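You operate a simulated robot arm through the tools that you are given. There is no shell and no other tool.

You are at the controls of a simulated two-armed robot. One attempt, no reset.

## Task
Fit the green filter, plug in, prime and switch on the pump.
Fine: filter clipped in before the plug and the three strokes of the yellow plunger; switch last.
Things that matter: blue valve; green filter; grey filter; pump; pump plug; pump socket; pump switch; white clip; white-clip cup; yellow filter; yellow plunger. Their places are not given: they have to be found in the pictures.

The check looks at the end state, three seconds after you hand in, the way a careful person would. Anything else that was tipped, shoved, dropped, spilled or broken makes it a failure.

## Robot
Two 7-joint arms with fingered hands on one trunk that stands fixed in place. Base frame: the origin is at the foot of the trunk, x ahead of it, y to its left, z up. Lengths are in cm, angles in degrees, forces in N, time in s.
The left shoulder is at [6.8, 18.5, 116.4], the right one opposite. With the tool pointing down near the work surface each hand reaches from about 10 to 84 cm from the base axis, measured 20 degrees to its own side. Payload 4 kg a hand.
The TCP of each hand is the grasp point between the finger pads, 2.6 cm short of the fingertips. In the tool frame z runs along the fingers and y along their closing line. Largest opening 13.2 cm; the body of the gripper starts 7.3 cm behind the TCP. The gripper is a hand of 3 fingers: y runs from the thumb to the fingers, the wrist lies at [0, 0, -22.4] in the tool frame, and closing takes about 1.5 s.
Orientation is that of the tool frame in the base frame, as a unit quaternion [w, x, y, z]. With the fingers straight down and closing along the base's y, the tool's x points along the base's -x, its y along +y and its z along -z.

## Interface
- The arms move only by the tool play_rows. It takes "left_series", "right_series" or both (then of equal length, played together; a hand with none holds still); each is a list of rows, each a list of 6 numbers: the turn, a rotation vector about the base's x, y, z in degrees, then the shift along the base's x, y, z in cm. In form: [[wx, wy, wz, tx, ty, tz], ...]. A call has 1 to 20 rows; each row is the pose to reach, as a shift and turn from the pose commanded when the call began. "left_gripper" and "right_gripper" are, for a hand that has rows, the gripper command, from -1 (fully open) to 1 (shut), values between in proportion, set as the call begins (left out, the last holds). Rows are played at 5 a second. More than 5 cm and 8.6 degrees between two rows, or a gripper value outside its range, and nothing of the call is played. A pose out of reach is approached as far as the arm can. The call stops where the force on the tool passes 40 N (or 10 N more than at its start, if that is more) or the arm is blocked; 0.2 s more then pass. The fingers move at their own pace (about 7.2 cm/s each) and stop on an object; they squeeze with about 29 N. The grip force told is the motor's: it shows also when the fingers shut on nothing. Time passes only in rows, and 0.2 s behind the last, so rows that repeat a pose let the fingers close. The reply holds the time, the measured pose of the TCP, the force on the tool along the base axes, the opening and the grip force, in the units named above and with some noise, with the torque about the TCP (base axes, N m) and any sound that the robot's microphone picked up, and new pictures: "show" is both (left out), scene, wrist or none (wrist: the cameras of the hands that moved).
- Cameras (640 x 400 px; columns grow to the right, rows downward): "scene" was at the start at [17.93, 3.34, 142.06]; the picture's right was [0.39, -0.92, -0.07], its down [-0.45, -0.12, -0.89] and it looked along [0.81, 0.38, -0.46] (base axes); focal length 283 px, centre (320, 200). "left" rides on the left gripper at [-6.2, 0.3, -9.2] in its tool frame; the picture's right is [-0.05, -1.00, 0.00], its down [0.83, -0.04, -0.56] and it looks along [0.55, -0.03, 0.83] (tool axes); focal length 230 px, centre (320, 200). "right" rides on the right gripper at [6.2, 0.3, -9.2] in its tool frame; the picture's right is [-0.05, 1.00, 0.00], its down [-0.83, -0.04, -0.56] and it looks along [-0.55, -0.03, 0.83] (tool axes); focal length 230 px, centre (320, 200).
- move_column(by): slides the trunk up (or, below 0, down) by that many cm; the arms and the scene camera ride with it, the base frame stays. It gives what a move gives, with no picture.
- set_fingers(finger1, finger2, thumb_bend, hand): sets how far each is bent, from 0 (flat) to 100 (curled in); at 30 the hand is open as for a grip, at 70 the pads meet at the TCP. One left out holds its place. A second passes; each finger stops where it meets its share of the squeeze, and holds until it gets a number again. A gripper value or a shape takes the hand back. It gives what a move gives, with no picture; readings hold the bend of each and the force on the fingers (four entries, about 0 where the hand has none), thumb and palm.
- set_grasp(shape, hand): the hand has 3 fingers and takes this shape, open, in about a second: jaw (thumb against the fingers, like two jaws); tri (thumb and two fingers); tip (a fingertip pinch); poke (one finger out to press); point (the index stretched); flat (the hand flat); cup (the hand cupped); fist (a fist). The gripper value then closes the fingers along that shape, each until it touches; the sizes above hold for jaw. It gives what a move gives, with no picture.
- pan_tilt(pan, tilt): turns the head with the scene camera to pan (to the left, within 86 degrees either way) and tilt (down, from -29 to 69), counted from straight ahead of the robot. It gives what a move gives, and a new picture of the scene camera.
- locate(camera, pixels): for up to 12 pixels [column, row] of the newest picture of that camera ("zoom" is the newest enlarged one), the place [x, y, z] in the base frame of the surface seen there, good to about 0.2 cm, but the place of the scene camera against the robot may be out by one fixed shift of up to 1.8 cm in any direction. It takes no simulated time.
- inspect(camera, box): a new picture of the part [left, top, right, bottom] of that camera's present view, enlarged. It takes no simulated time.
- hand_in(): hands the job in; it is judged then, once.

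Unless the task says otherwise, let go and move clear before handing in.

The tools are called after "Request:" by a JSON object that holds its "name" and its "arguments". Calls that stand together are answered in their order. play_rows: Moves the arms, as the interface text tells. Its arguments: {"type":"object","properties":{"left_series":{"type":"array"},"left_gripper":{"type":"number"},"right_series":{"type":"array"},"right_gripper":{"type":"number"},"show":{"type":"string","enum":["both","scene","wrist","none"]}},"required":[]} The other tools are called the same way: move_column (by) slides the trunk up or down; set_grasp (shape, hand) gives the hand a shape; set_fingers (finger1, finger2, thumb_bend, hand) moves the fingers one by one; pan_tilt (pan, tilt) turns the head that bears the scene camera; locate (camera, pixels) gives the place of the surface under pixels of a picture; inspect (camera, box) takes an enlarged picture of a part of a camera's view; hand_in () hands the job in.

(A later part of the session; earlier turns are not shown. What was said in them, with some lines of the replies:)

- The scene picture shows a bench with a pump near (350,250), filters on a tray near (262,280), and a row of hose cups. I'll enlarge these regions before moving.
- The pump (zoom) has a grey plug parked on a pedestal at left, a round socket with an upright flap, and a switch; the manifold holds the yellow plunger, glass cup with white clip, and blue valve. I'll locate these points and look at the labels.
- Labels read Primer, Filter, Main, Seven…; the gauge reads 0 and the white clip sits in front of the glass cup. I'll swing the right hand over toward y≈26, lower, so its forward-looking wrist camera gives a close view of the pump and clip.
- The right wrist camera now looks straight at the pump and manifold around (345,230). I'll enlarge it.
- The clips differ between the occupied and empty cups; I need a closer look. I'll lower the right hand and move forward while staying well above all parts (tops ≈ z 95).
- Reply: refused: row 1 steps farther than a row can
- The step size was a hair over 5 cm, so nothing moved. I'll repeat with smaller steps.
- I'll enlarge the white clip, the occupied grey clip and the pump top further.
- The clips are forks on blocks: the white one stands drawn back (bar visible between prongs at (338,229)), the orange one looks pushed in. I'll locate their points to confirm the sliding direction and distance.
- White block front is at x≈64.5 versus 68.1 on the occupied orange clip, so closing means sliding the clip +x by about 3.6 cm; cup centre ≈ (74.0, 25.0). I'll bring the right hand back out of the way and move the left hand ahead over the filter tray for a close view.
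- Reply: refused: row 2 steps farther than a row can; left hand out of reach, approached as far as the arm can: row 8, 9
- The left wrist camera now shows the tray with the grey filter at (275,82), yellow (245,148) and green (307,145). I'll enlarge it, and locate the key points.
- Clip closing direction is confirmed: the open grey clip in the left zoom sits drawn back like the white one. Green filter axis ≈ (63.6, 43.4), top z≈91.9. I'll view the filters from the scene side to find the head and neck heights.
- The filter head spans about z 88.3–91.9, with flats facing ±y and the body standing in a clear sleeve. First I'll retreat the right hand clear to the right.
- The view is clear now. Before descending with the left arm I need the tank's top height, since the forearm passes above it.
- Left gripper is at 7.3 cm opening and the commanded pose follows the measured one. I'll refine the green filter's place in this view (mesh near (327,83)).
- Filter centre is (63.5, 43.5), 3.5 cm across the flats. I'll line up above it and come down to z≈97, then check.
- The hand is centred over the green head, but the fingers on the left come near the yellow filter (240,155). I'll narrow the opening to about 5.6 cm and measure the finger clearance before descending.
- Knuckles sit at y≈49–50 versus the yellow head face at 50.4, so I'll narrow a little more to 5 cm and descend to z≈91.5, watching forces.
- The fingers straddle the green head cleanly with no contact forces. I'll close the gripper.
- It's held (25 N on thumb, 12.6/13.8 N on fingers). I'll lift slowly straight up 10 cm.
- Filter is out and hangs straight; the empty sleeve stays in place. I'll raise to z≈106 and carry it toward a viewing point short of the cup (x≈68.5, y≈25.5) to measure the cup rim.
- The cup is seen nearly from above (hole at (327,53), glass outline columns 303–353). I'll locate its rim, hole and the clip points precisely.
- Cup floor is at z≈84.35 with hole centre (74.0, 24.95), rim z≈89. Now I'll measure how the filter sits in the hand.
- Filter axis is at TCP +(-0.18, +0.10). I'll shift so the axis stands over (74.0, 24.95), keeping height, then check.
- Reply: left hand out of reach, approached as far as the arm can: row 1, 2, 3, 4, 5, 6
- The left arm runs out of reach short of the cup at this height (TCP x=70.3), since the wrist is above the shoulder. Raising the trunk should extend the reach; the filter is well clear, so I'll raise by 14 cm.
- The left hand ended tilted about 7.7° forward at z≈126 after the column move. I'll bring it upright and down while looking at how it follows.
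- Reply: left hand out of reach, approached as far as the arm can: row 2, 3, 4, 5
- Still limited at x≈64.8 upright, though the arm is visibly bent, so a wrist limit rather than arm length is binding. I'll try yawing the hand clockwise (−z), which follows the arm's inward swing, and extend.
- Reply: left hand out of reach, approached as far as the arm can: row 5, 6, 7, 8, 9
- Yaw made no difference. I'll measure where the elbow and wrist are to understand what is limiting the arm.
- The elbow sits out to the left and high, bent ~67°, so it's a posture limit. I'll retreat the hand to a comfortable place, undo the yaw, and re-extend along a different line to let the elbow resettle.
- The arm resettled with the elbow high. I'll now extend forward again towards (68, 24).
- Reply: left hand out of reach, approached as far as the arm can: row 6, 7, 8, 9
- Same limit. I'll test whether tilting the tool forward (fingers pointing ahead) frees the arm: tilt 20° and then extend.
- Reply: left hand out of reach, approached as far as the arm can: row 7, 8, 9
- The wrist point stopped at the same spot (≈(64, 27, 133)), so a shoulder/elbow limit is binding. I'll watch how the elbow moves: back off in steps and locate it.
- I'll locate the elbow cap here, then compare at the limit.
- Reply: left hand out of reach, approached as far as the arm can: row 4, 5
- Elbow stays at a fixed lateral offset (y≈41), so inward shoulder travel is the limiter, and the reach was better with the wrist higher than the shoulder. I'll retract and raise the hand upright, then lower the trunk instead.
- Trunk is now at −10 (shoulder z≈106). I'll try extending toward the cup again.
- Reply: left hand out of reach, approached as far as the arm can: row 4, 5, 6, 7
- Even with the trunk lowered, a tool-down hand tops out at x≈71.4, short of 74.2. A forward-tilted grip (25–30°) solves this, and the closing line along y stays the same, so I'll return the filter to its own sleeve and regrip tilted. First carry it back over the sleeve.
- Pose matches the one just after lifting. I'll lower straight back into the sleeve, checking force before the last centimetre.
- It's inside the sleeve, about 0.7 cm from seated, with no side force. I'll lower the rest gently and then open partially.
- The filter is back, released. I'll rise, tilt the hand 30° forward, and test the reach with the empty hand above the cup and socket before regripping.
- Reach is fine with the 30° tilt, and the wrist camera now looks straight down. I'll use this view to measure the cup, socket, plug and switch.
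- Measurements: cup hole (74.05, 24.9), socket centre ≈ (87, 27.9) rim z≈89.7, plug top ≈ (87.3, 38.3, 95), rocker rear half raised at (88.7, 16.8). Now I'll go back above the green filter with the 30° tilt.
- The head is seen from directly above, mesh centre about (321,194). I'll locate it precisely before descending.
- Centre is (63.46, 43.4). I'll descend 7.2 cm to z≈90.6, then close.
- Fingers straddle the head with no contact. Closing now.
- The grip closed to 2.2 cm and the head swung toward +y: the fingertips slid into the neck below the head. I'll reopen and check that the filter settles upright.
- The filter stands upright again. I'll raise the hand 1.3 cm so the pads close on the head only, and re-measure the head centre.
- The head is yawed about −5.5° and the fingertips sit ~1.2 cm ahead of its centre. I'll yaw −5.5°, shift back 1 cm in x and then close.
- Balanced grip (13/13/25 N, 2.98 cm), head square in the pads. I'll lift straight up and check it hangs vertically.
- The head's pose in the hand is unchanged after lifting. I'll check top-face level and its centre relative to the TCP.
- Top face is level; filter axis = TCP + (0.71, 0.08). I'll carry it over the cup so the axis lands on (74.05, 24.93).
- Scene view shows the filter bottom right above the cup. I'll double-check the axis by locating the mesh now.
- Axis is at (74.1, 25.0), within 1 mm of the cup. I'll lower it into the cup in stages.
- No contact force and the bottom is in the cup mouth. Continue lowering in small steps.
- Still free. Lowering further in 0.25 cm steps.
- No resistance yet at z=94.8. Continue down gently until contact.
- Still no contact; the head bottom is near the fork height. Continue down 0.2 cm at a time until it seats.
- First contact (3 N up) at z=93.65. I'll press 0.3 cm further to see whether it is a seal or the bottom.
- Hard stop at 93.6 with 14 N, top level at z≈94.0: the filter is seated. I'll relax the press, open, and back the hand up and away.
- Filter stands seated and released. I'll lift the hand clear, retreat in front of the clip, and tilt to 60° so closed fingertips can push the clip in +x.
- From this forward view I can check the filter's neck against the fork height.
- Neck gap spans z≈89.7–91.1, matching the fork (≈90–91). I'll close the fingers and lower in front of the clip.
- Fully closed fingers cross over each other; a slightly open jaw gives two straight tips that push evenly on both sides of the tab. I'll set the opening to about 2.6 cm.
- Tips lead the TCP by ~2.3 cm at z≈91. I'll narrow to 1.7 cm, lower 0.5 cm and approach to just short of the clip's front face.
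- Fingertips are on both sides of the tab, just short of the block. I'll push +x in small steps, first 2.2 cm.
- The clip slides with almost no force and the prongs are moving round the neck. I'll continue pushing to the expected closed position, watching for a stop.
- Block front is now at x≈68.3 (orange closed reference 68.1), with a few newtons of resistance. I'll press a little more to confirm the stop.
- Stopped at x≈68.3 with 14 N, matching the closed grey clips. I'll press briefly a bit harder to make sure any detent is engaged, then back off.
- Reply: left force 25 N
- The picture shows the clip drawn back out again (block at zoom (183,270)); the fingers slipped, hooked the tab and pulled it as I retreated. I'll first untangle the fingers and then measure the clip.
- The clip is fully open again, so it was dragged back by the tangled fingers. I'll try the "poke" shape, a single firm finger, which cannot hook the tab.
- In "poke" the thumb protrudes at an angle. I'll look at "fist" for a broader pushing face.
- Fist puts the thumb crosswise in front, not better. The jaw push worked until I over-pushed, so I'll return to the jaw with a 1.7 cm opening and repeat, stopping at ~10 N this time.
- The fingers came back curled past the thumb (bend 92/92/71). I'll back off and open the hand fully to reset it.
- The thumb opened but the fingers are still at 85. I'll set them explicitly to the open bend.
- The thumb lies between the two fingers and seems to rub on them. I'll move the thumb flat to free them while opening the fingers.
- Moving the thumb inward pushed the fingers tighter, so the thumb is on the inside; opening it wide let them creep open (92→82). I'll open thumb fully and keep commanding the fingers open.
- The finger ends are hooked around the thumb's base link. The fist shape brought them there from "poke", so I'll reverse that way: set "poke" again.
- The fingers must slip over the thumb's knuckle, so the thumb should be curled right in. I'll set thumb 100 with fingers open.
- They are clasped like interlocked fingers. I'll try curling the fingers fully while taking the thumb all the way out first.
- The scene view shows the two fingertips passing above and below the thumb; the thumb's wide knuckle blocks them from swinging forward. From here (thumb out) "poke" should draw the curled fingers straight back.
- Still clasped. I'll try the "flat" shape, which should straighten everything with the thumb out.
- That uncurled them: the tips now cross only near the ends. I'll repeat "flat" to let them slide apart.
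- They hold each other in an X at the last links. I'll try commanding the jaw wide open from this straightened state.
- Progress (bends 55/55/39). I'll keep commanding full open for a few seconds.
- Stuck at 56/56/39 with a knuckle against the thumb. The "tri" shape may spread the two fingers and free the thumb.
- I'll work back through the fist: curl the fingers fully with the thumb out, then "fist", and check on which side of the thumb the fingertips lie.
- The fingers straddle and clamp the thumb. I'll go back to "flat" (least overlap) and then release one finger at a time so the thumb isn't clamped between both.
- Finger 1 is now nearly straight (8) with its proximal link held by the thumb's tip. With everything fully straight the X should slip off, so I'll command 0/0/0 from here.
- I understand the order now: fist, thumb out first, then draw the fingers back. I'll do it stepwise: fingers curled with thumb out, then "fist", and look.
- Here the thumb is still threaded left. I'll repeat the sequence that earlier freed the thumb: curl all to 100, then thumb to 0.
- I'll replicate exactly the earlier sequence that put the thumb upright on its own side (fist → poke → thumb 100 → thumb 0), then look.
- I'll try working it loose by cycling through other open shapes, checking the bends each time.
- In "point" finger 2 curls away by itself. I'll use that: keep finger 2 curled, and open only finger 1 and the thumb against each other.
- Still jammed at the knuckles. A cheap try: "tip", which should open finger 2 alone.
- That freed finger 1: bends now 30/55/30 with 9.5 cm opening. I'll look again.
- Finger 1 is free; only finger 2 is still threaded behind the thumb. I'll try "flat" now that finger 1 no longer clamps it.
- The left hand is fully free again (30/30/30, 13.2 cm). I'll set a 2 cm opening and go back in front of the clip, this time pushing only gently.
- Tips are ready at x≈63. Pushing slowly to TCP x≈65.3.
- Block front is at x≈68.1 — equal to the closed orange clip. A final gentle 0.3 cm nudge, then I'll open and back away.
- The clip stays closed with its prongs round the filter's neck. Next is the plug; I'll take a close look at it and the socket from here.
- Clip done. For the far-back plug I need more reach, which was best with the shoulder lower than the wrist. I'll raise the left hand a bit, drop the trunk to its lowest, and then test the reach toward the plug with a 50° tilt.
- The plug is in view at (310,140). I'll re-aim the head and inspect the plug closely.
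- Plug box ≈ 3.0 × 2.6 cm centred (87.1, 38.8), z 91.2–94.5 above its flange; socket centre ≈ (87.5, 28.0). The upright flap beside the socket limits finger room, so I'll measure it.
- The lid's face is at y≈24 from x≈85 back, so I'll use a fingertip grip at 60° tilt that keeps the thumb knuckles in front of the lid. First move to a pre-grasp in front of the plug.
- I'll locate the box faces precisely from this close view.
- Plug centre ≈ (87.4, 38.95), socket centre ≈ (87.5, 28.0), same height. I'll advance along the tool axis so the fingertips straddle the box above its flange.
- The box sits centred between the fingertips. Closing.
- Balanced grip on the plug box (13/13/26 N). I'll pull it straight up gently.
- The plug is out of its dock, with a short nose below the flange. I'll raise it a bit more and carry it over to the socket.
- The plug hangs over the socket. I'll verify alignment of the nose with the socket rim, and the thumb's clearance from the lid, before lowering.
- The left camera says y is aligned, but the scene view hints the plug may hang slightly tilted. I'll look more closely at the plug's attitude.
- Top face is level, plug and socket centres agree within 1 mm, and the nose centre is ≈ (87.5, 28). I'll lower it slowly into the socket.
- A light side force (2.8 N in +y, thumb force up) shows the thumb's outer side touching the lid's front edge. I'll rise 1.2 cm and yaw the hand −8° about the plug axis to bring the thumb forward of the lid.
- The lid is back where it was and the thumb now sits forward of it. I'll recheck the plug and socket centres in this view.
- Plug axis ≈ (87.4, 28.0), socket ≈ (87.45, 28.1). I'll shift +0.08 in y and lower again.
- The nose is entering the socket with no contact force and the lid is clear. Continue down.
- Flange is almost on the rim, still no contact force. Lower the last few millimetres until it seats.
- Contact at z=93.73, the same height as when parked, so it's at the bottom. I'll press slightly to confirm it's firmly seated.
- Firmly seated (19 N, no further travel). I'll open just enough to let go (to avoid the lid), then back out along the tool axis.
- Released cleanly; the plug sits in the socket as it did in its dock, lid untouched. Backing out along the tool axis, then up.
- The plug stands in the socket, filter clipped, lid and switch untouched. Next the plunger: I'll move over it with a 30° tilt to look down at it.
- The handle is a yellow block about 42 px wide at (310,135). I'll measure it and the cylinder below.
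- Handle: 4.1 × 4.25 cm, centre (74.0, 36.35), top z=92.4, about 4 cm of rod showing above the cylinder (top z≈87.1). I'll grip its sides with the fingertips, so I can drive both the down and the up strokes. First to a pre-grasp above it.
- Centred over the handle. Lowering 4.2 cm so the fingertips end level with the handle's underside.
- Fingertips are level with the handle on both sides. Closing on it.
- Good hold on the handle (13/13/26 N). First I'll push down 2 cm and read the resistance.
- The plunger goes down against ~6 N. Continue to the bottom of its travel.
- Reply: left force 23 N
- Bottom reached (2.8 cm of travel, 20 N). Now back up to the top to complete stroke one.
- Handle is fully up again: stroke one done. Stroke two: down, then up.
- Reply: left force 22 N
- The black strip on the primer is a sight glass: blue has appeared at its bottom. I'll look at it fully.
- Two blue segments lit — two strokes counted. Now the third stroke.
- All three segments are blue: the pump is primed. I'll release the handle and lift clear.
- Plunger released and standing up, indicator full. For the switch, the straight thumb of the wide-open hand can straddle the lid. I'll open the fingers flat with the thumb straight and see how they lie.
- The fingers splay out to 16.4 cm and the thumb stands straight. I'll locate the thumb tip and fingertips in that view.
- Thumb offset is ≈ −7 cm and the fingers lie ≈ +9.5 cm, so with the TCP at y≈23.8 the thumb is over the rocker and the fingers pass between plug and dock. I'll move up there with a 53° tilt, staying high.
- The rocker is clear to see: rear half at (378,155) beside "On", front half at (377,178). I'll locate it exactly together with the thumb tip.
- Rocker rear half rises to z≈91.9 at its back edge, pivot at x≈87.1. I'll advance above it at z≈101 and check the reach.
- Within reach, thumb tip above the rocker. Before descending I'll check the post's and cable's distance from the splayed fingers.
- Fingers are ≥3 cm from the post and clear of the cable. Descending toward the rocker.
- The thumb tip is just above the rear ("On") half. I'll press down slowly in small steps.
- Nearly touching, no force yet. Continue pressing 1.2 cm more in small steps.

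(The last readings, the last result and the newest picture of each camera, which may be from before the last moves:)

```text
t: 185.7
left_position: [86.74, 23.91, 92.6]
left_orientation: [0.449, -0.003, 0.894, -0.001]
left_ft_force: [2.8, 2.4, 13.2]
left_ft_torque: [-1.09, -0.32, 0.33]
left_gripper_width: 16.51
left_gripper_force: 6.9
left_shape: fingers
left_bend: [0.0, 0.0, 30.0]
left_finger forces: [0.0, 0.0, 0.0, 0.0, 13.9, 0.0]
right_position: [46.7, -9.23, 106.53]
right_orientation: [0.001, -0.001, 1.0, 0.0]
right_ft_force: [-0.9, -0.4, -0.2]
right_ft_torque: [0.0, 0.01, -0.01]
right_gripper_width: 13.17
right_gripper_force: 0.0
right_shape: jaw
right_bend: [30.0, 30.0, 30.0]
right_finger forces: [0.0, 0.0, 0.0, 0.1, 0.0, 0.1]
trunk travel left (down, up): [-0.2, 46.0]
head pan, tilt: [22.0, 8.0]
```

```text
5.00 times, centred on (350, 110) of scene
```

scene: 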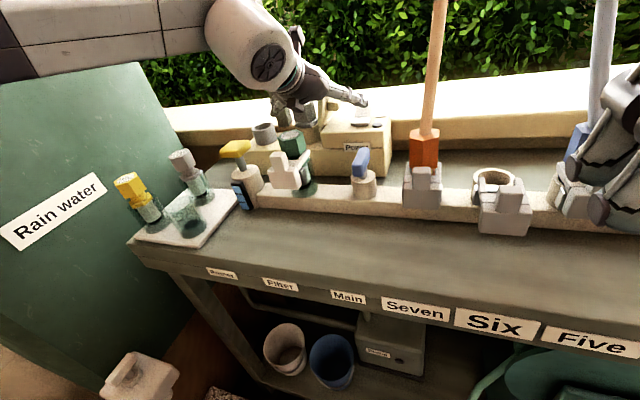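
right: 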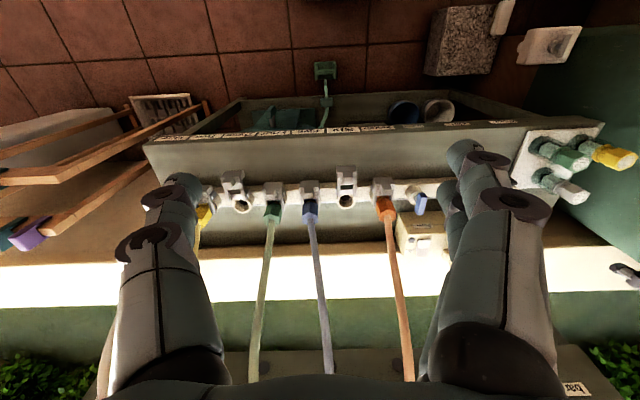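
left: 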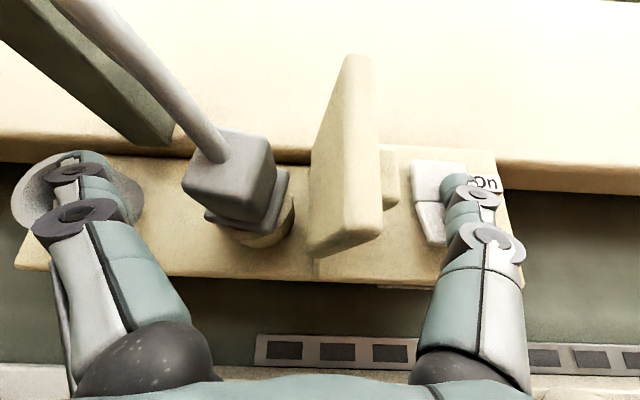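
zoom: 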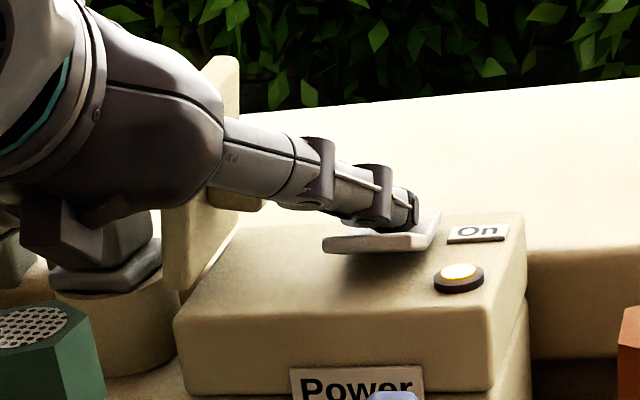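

The lamp beside the rocker is lit: the pump is on. I'll lift straight up and check that the rocker stays.

Request:
{"name": "play_rows", "arguments": {"left_series": [[0, 0, 0, 0, 0, 0.5], [0, 0, 0, 0, 0, 1.5], [0, 0, 0, 0, 0, 3], [0, 0, 0, 0, 0, 5], [0, 0, 0, 0, 0, 7.5], [0, 0, 0, 0, 0, 9.5]], "show": "both"}}

Request:
{"name": "inspect", "arguments": {"camera": "scene", "box": [260, 60, 400, 170]}}

Request:
{"name": "inspect", "arguments": {"camera": "left", "box": [280, 120, 520, 300]}}

```text
t: 187.1
left_position: [86.73, 23.96, 101.65]
left_orientation: [0.446, -0.002, 0.895, 0.0]
left_ft_force: [0.2, 0.1, -0.4]
left_ft_torque: [0.02, 0.0, 0.03]
left_gripper_width: 16.5
left_gripper_force: 0.0
left_shape: fingers
left_bend: [0.0, 0.0, 30.0]
left_finger forces: [0.0, 0.0, 0.0, 0.1, 0.0, 0.0]
right_position: [46.8, -9.18, 106.56]
right_orientation: [0.001, 0.0, 1.0, 0.001]
right_ft_force: [0.1, -0.1, 0.2]
right_ft_torque: [-0.01, 0.02, -0.01]
right_gripper_width: 13.21
right_gripper_force: 0.1
right_shape: jaw
right_bend: [30.0, 30.0, 30.0]
right_finger forces: [0.0, 0.0, 0.0, 0.1, 0.0, 0.0]
trunk travel left (down, up): [-0.2, 46.0]
head pan, tilt: [22.0, 8.0]
```

scene: 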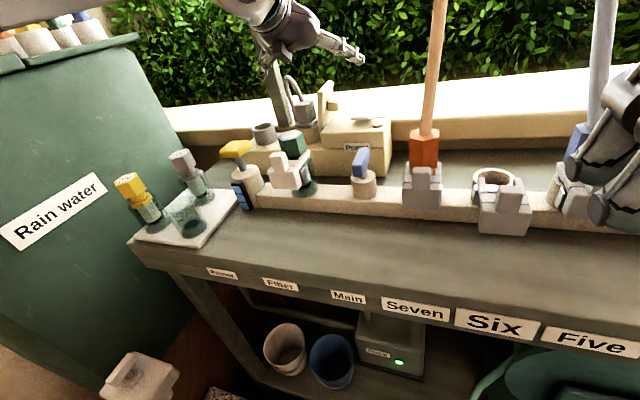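
left: 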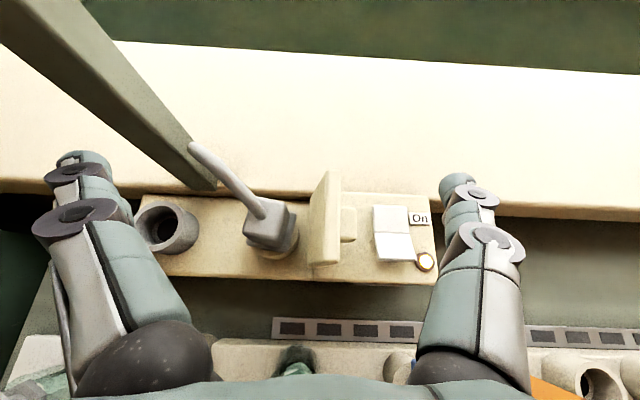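

```text
3.64 times, centred on (330, 115) of scene
```

zoom: 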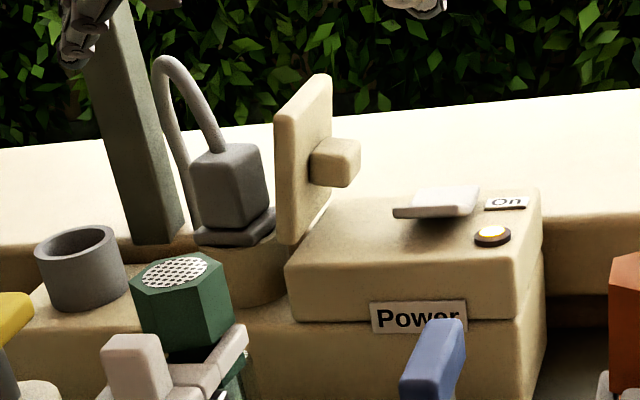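

```text
2.22 times, centred on (400, 210) of left
```

zoom: 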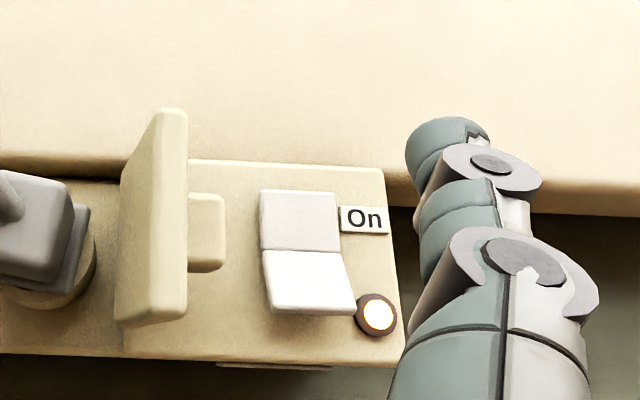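

The rocker stays on, the lamp is lit, and the box labelled "Pump" below shows a green light. I'll withdraw the left hand up and back, clear of everything.

Request:
{"name": "play_rows", "arguments": {"left_series": [[0, 0, 0, -1, 0, 2], [0, 0, 0, -4, 0.5, 4], [0, 0, 0, -8, 1, 6], [0, 4, 0, -12, 2, 8], [0, 8, 0, -16, 4, 9], [0, 14, 0, -20, 6, 10], [0, 20, 0, -24, 8, 11], [0, 26, 0, -28, 10, 12], [0, 30, 0, -32, 12, 12], [0, 30, 0, -36, 13, 12]], "show": "none"}}

Request:
{"name": "set_grasp", "arguments": {"hand": "left", "shape": "jaw"}}

Request:
{"name": "pan_tilt", "arguments": {"pan": 22, "tilt": -5}}

```text
t: 189.3
left_position: [50.62, 36.97, 113.74]
left_orientation: [0.199, -0.003, 0.98, 0.0]
left_ft_force: [-0.7, -0.3, -0.1]
left_ft_torque: [0.0, 0.0, 0.02]
left_gripper_width: 16.48
left_gripper_force: 0.1
left_shape: fingers
left_bend: [0.0, 0.0, 30.0]
left_finger forces: [0.0, 0.1, 0.1, 0.0, 0.0, 0.0]
right_position: [46.67, -9.14, 106.51]
right_orientation: [0.001, 0.0, 1.0, -0.001]
right_ft_force: [-0.1, -0.3, -0.4]
right_ft_torque: [0.02, -0.02, -0.03]
right_gripper_width: 13.19
right_gripper_force: 0.0
right_shape: jaw
right_bend: [30.0, 30.0, 30.0]
right_finger forces: [0.0, 0.0, 0.0, 0.0, 0.1, 0.0]
trunk travel left (down, up): [-0.2, 46.0]
head pan, tilt: [22.0, 8.0]
```

```text
t: 190.2
left_position: [50.76, 36.86, 113.7]
left_orientation: [0.2, -0.003, 0.98, 0.001]
left_ft_force: [0.3, 0.1, 0.3]
left_ft_torque: [-0.03, -0.01, -0.04]
left_gripper_width: 13.2
left_gripper_force: 0.1
left_shape: jaw
left_bend: [30.0, 30.0, 30.0]
left_finger forces: [0.0, 0.1, 0.0, 0.1, 0.0, 0.0]
right_position: [46.81, -9.21, 106.54]
right_orientation: [-0.001, 0.001, 1.0, 0.0]
right_ft_force: [0.1, 0.9, -0.4]
right_ft_torque: [0.01, 0.03, 0.02]
right_gripper_width: 13.21
right_gripper_force: 0.1
right_shape: jaw
right_bend: [30.0, 30.0, 30.0]
right_finger forces: [0.0, 0.0, 0.1, 0.0, 0.0, 0.0]
trunk travel left (down, up): [-0.2, 46.0]
head pan, tilt: [22.0, 8.0]
```

```text
t: 190.9
left_position: [50.78, 37.01, 113.75]
left_orientation: [0.198, -0.003, 0.98, 0.0]
left_ft_force: [0.0, -0.5, 0.3]
left_ft_torque: [0.0, -0.02, -0.01]
left_gripper_width: 13.17
left_gripper_force: 0.1
left_shape: jaw
left_bend: [30.0, 30.0, 30.0]
left_finger forces: [0.1, 0.0, 0.0, 0.1, 0.0, 0.0]
right_position: [46.87, -9.14, 106.49]
right_orientation: [0.0, 0.0, 1.0, 0.0]
right_ft_force: [-0.8, -0.5, -0.5]
right_ft_torque: [0.02, 0.01, 0.03]
right_gripper_width: 13.21
right_gripper_force: 0.1
right_shape: jaw
right_bend: [30.0, 30.0, 30.0]
right_finger forces: [0.0, 0.1, 0.0, 0.0, 0.1, 0.1]
trunk travel left (down, up): [-0.2, 46.0]
head pan, tilt: [22.0, -5.0]
```

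scene: 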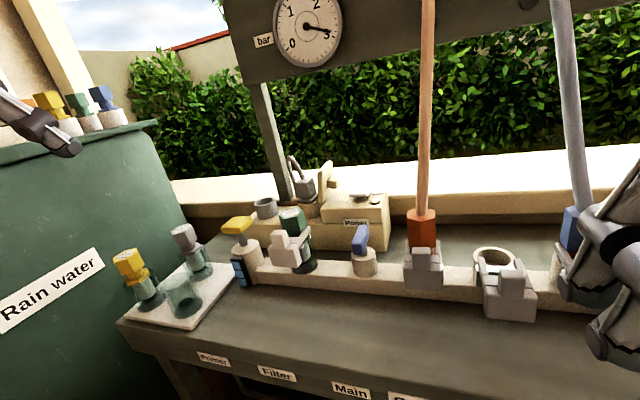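

The gauge now reads about 3 bar. I'll take a last close look at every part before handing in.

Request:
{"name": "inspect", "arguments": {"camera": "scene", "box": [220, 140, 410, 290]}}

Request:
{"name": "inspect", "arguments": {"camera": "scene", "box": [100, 200, 260, 340]}}

Request:
{"name": "inspect", "arguments": {"camera": "scene", "box": [250, 0, 360, 80]}}

Request:
{"name": "inspect", "arguments": {"camera": "scene", "box": [380, 190, 600, 330]}}

```text
2.67 times, centred on (315, 215) of scene
```

zoom: 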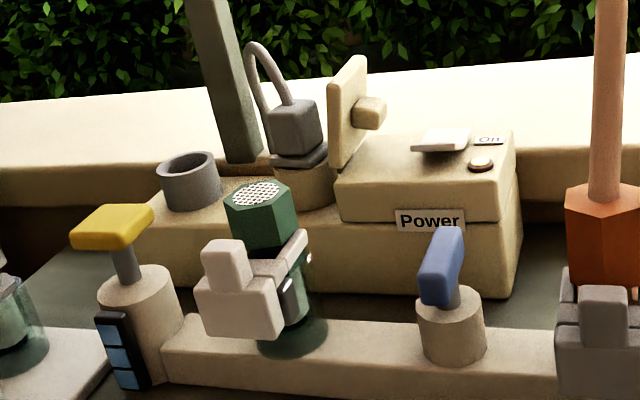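

```text
2.86 times, centred on (180, 270) of scene
```

zoom: 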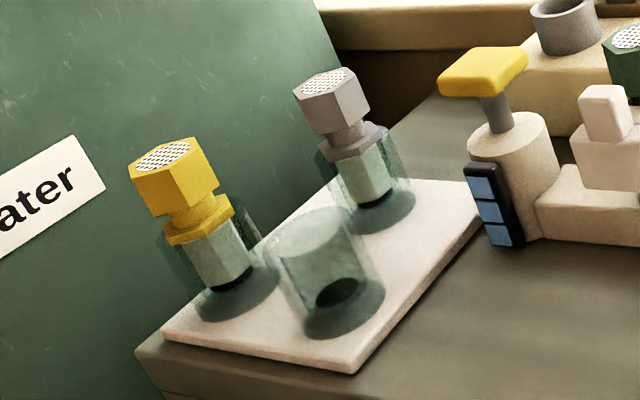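

```text
5.00 times, centred on (305, 40) of scene
```

zoom: 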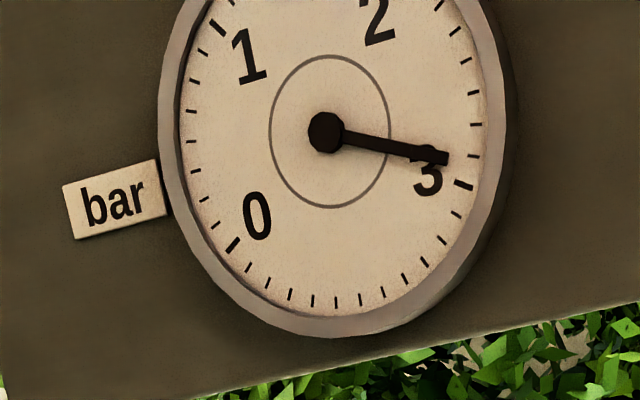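

```text
2.86 times, centred on (490, 260) of scene
```

zoom: 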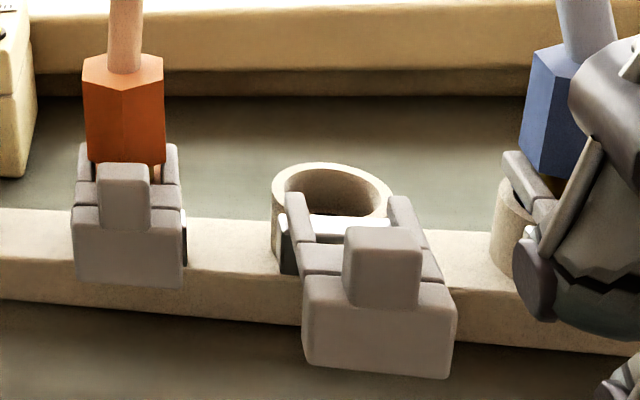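

The last pictures show the green filter seated with the white clip closed. The plug is in the socket and the primer shows three blue segments. The rocker is on with its lamp lit, and the gauge reads about 2.9 bar. The grey and yellow filters and the blue valve are where they were, and both hands are clear, so I'm handing in.

Request:
{"name": "hand_in", "arguments": {}}

```text
The job is handed in.
```

I fitted and clipped in the green filter, plugged in the pump, primed it and switched it on, then handed the job in. The result of the check hasn't come back to me.

- **Filter:** the green filter is seated in the glass cup. The white clip is closed round its neck, at the same position as the closed orange clip. My first try at closing it was undone when the fingers caught the tab and pulled it back open. I closed it again, and it stayed shut.
- **Plug:** it is in the pump socket, pushed firmly to the bottom, and turned about 8° from how it stood in its parking place. On the way in, my thumb lightly touched the open socket lid. The lid went back to where it was.
- **Priming:** I gave the yellow plunger three full strokes, and all three blue segments on its indicator are lit.
- **Switch:** I pressed it last. Its lamp is lit, and the gauge went from 0 to about 2.9 bar.

The order was filter and clip, then plug, strokes and switch. I did not touch the blue valve or the grey and yellow filters. Both hands were open and clear of the bench when I handed in.
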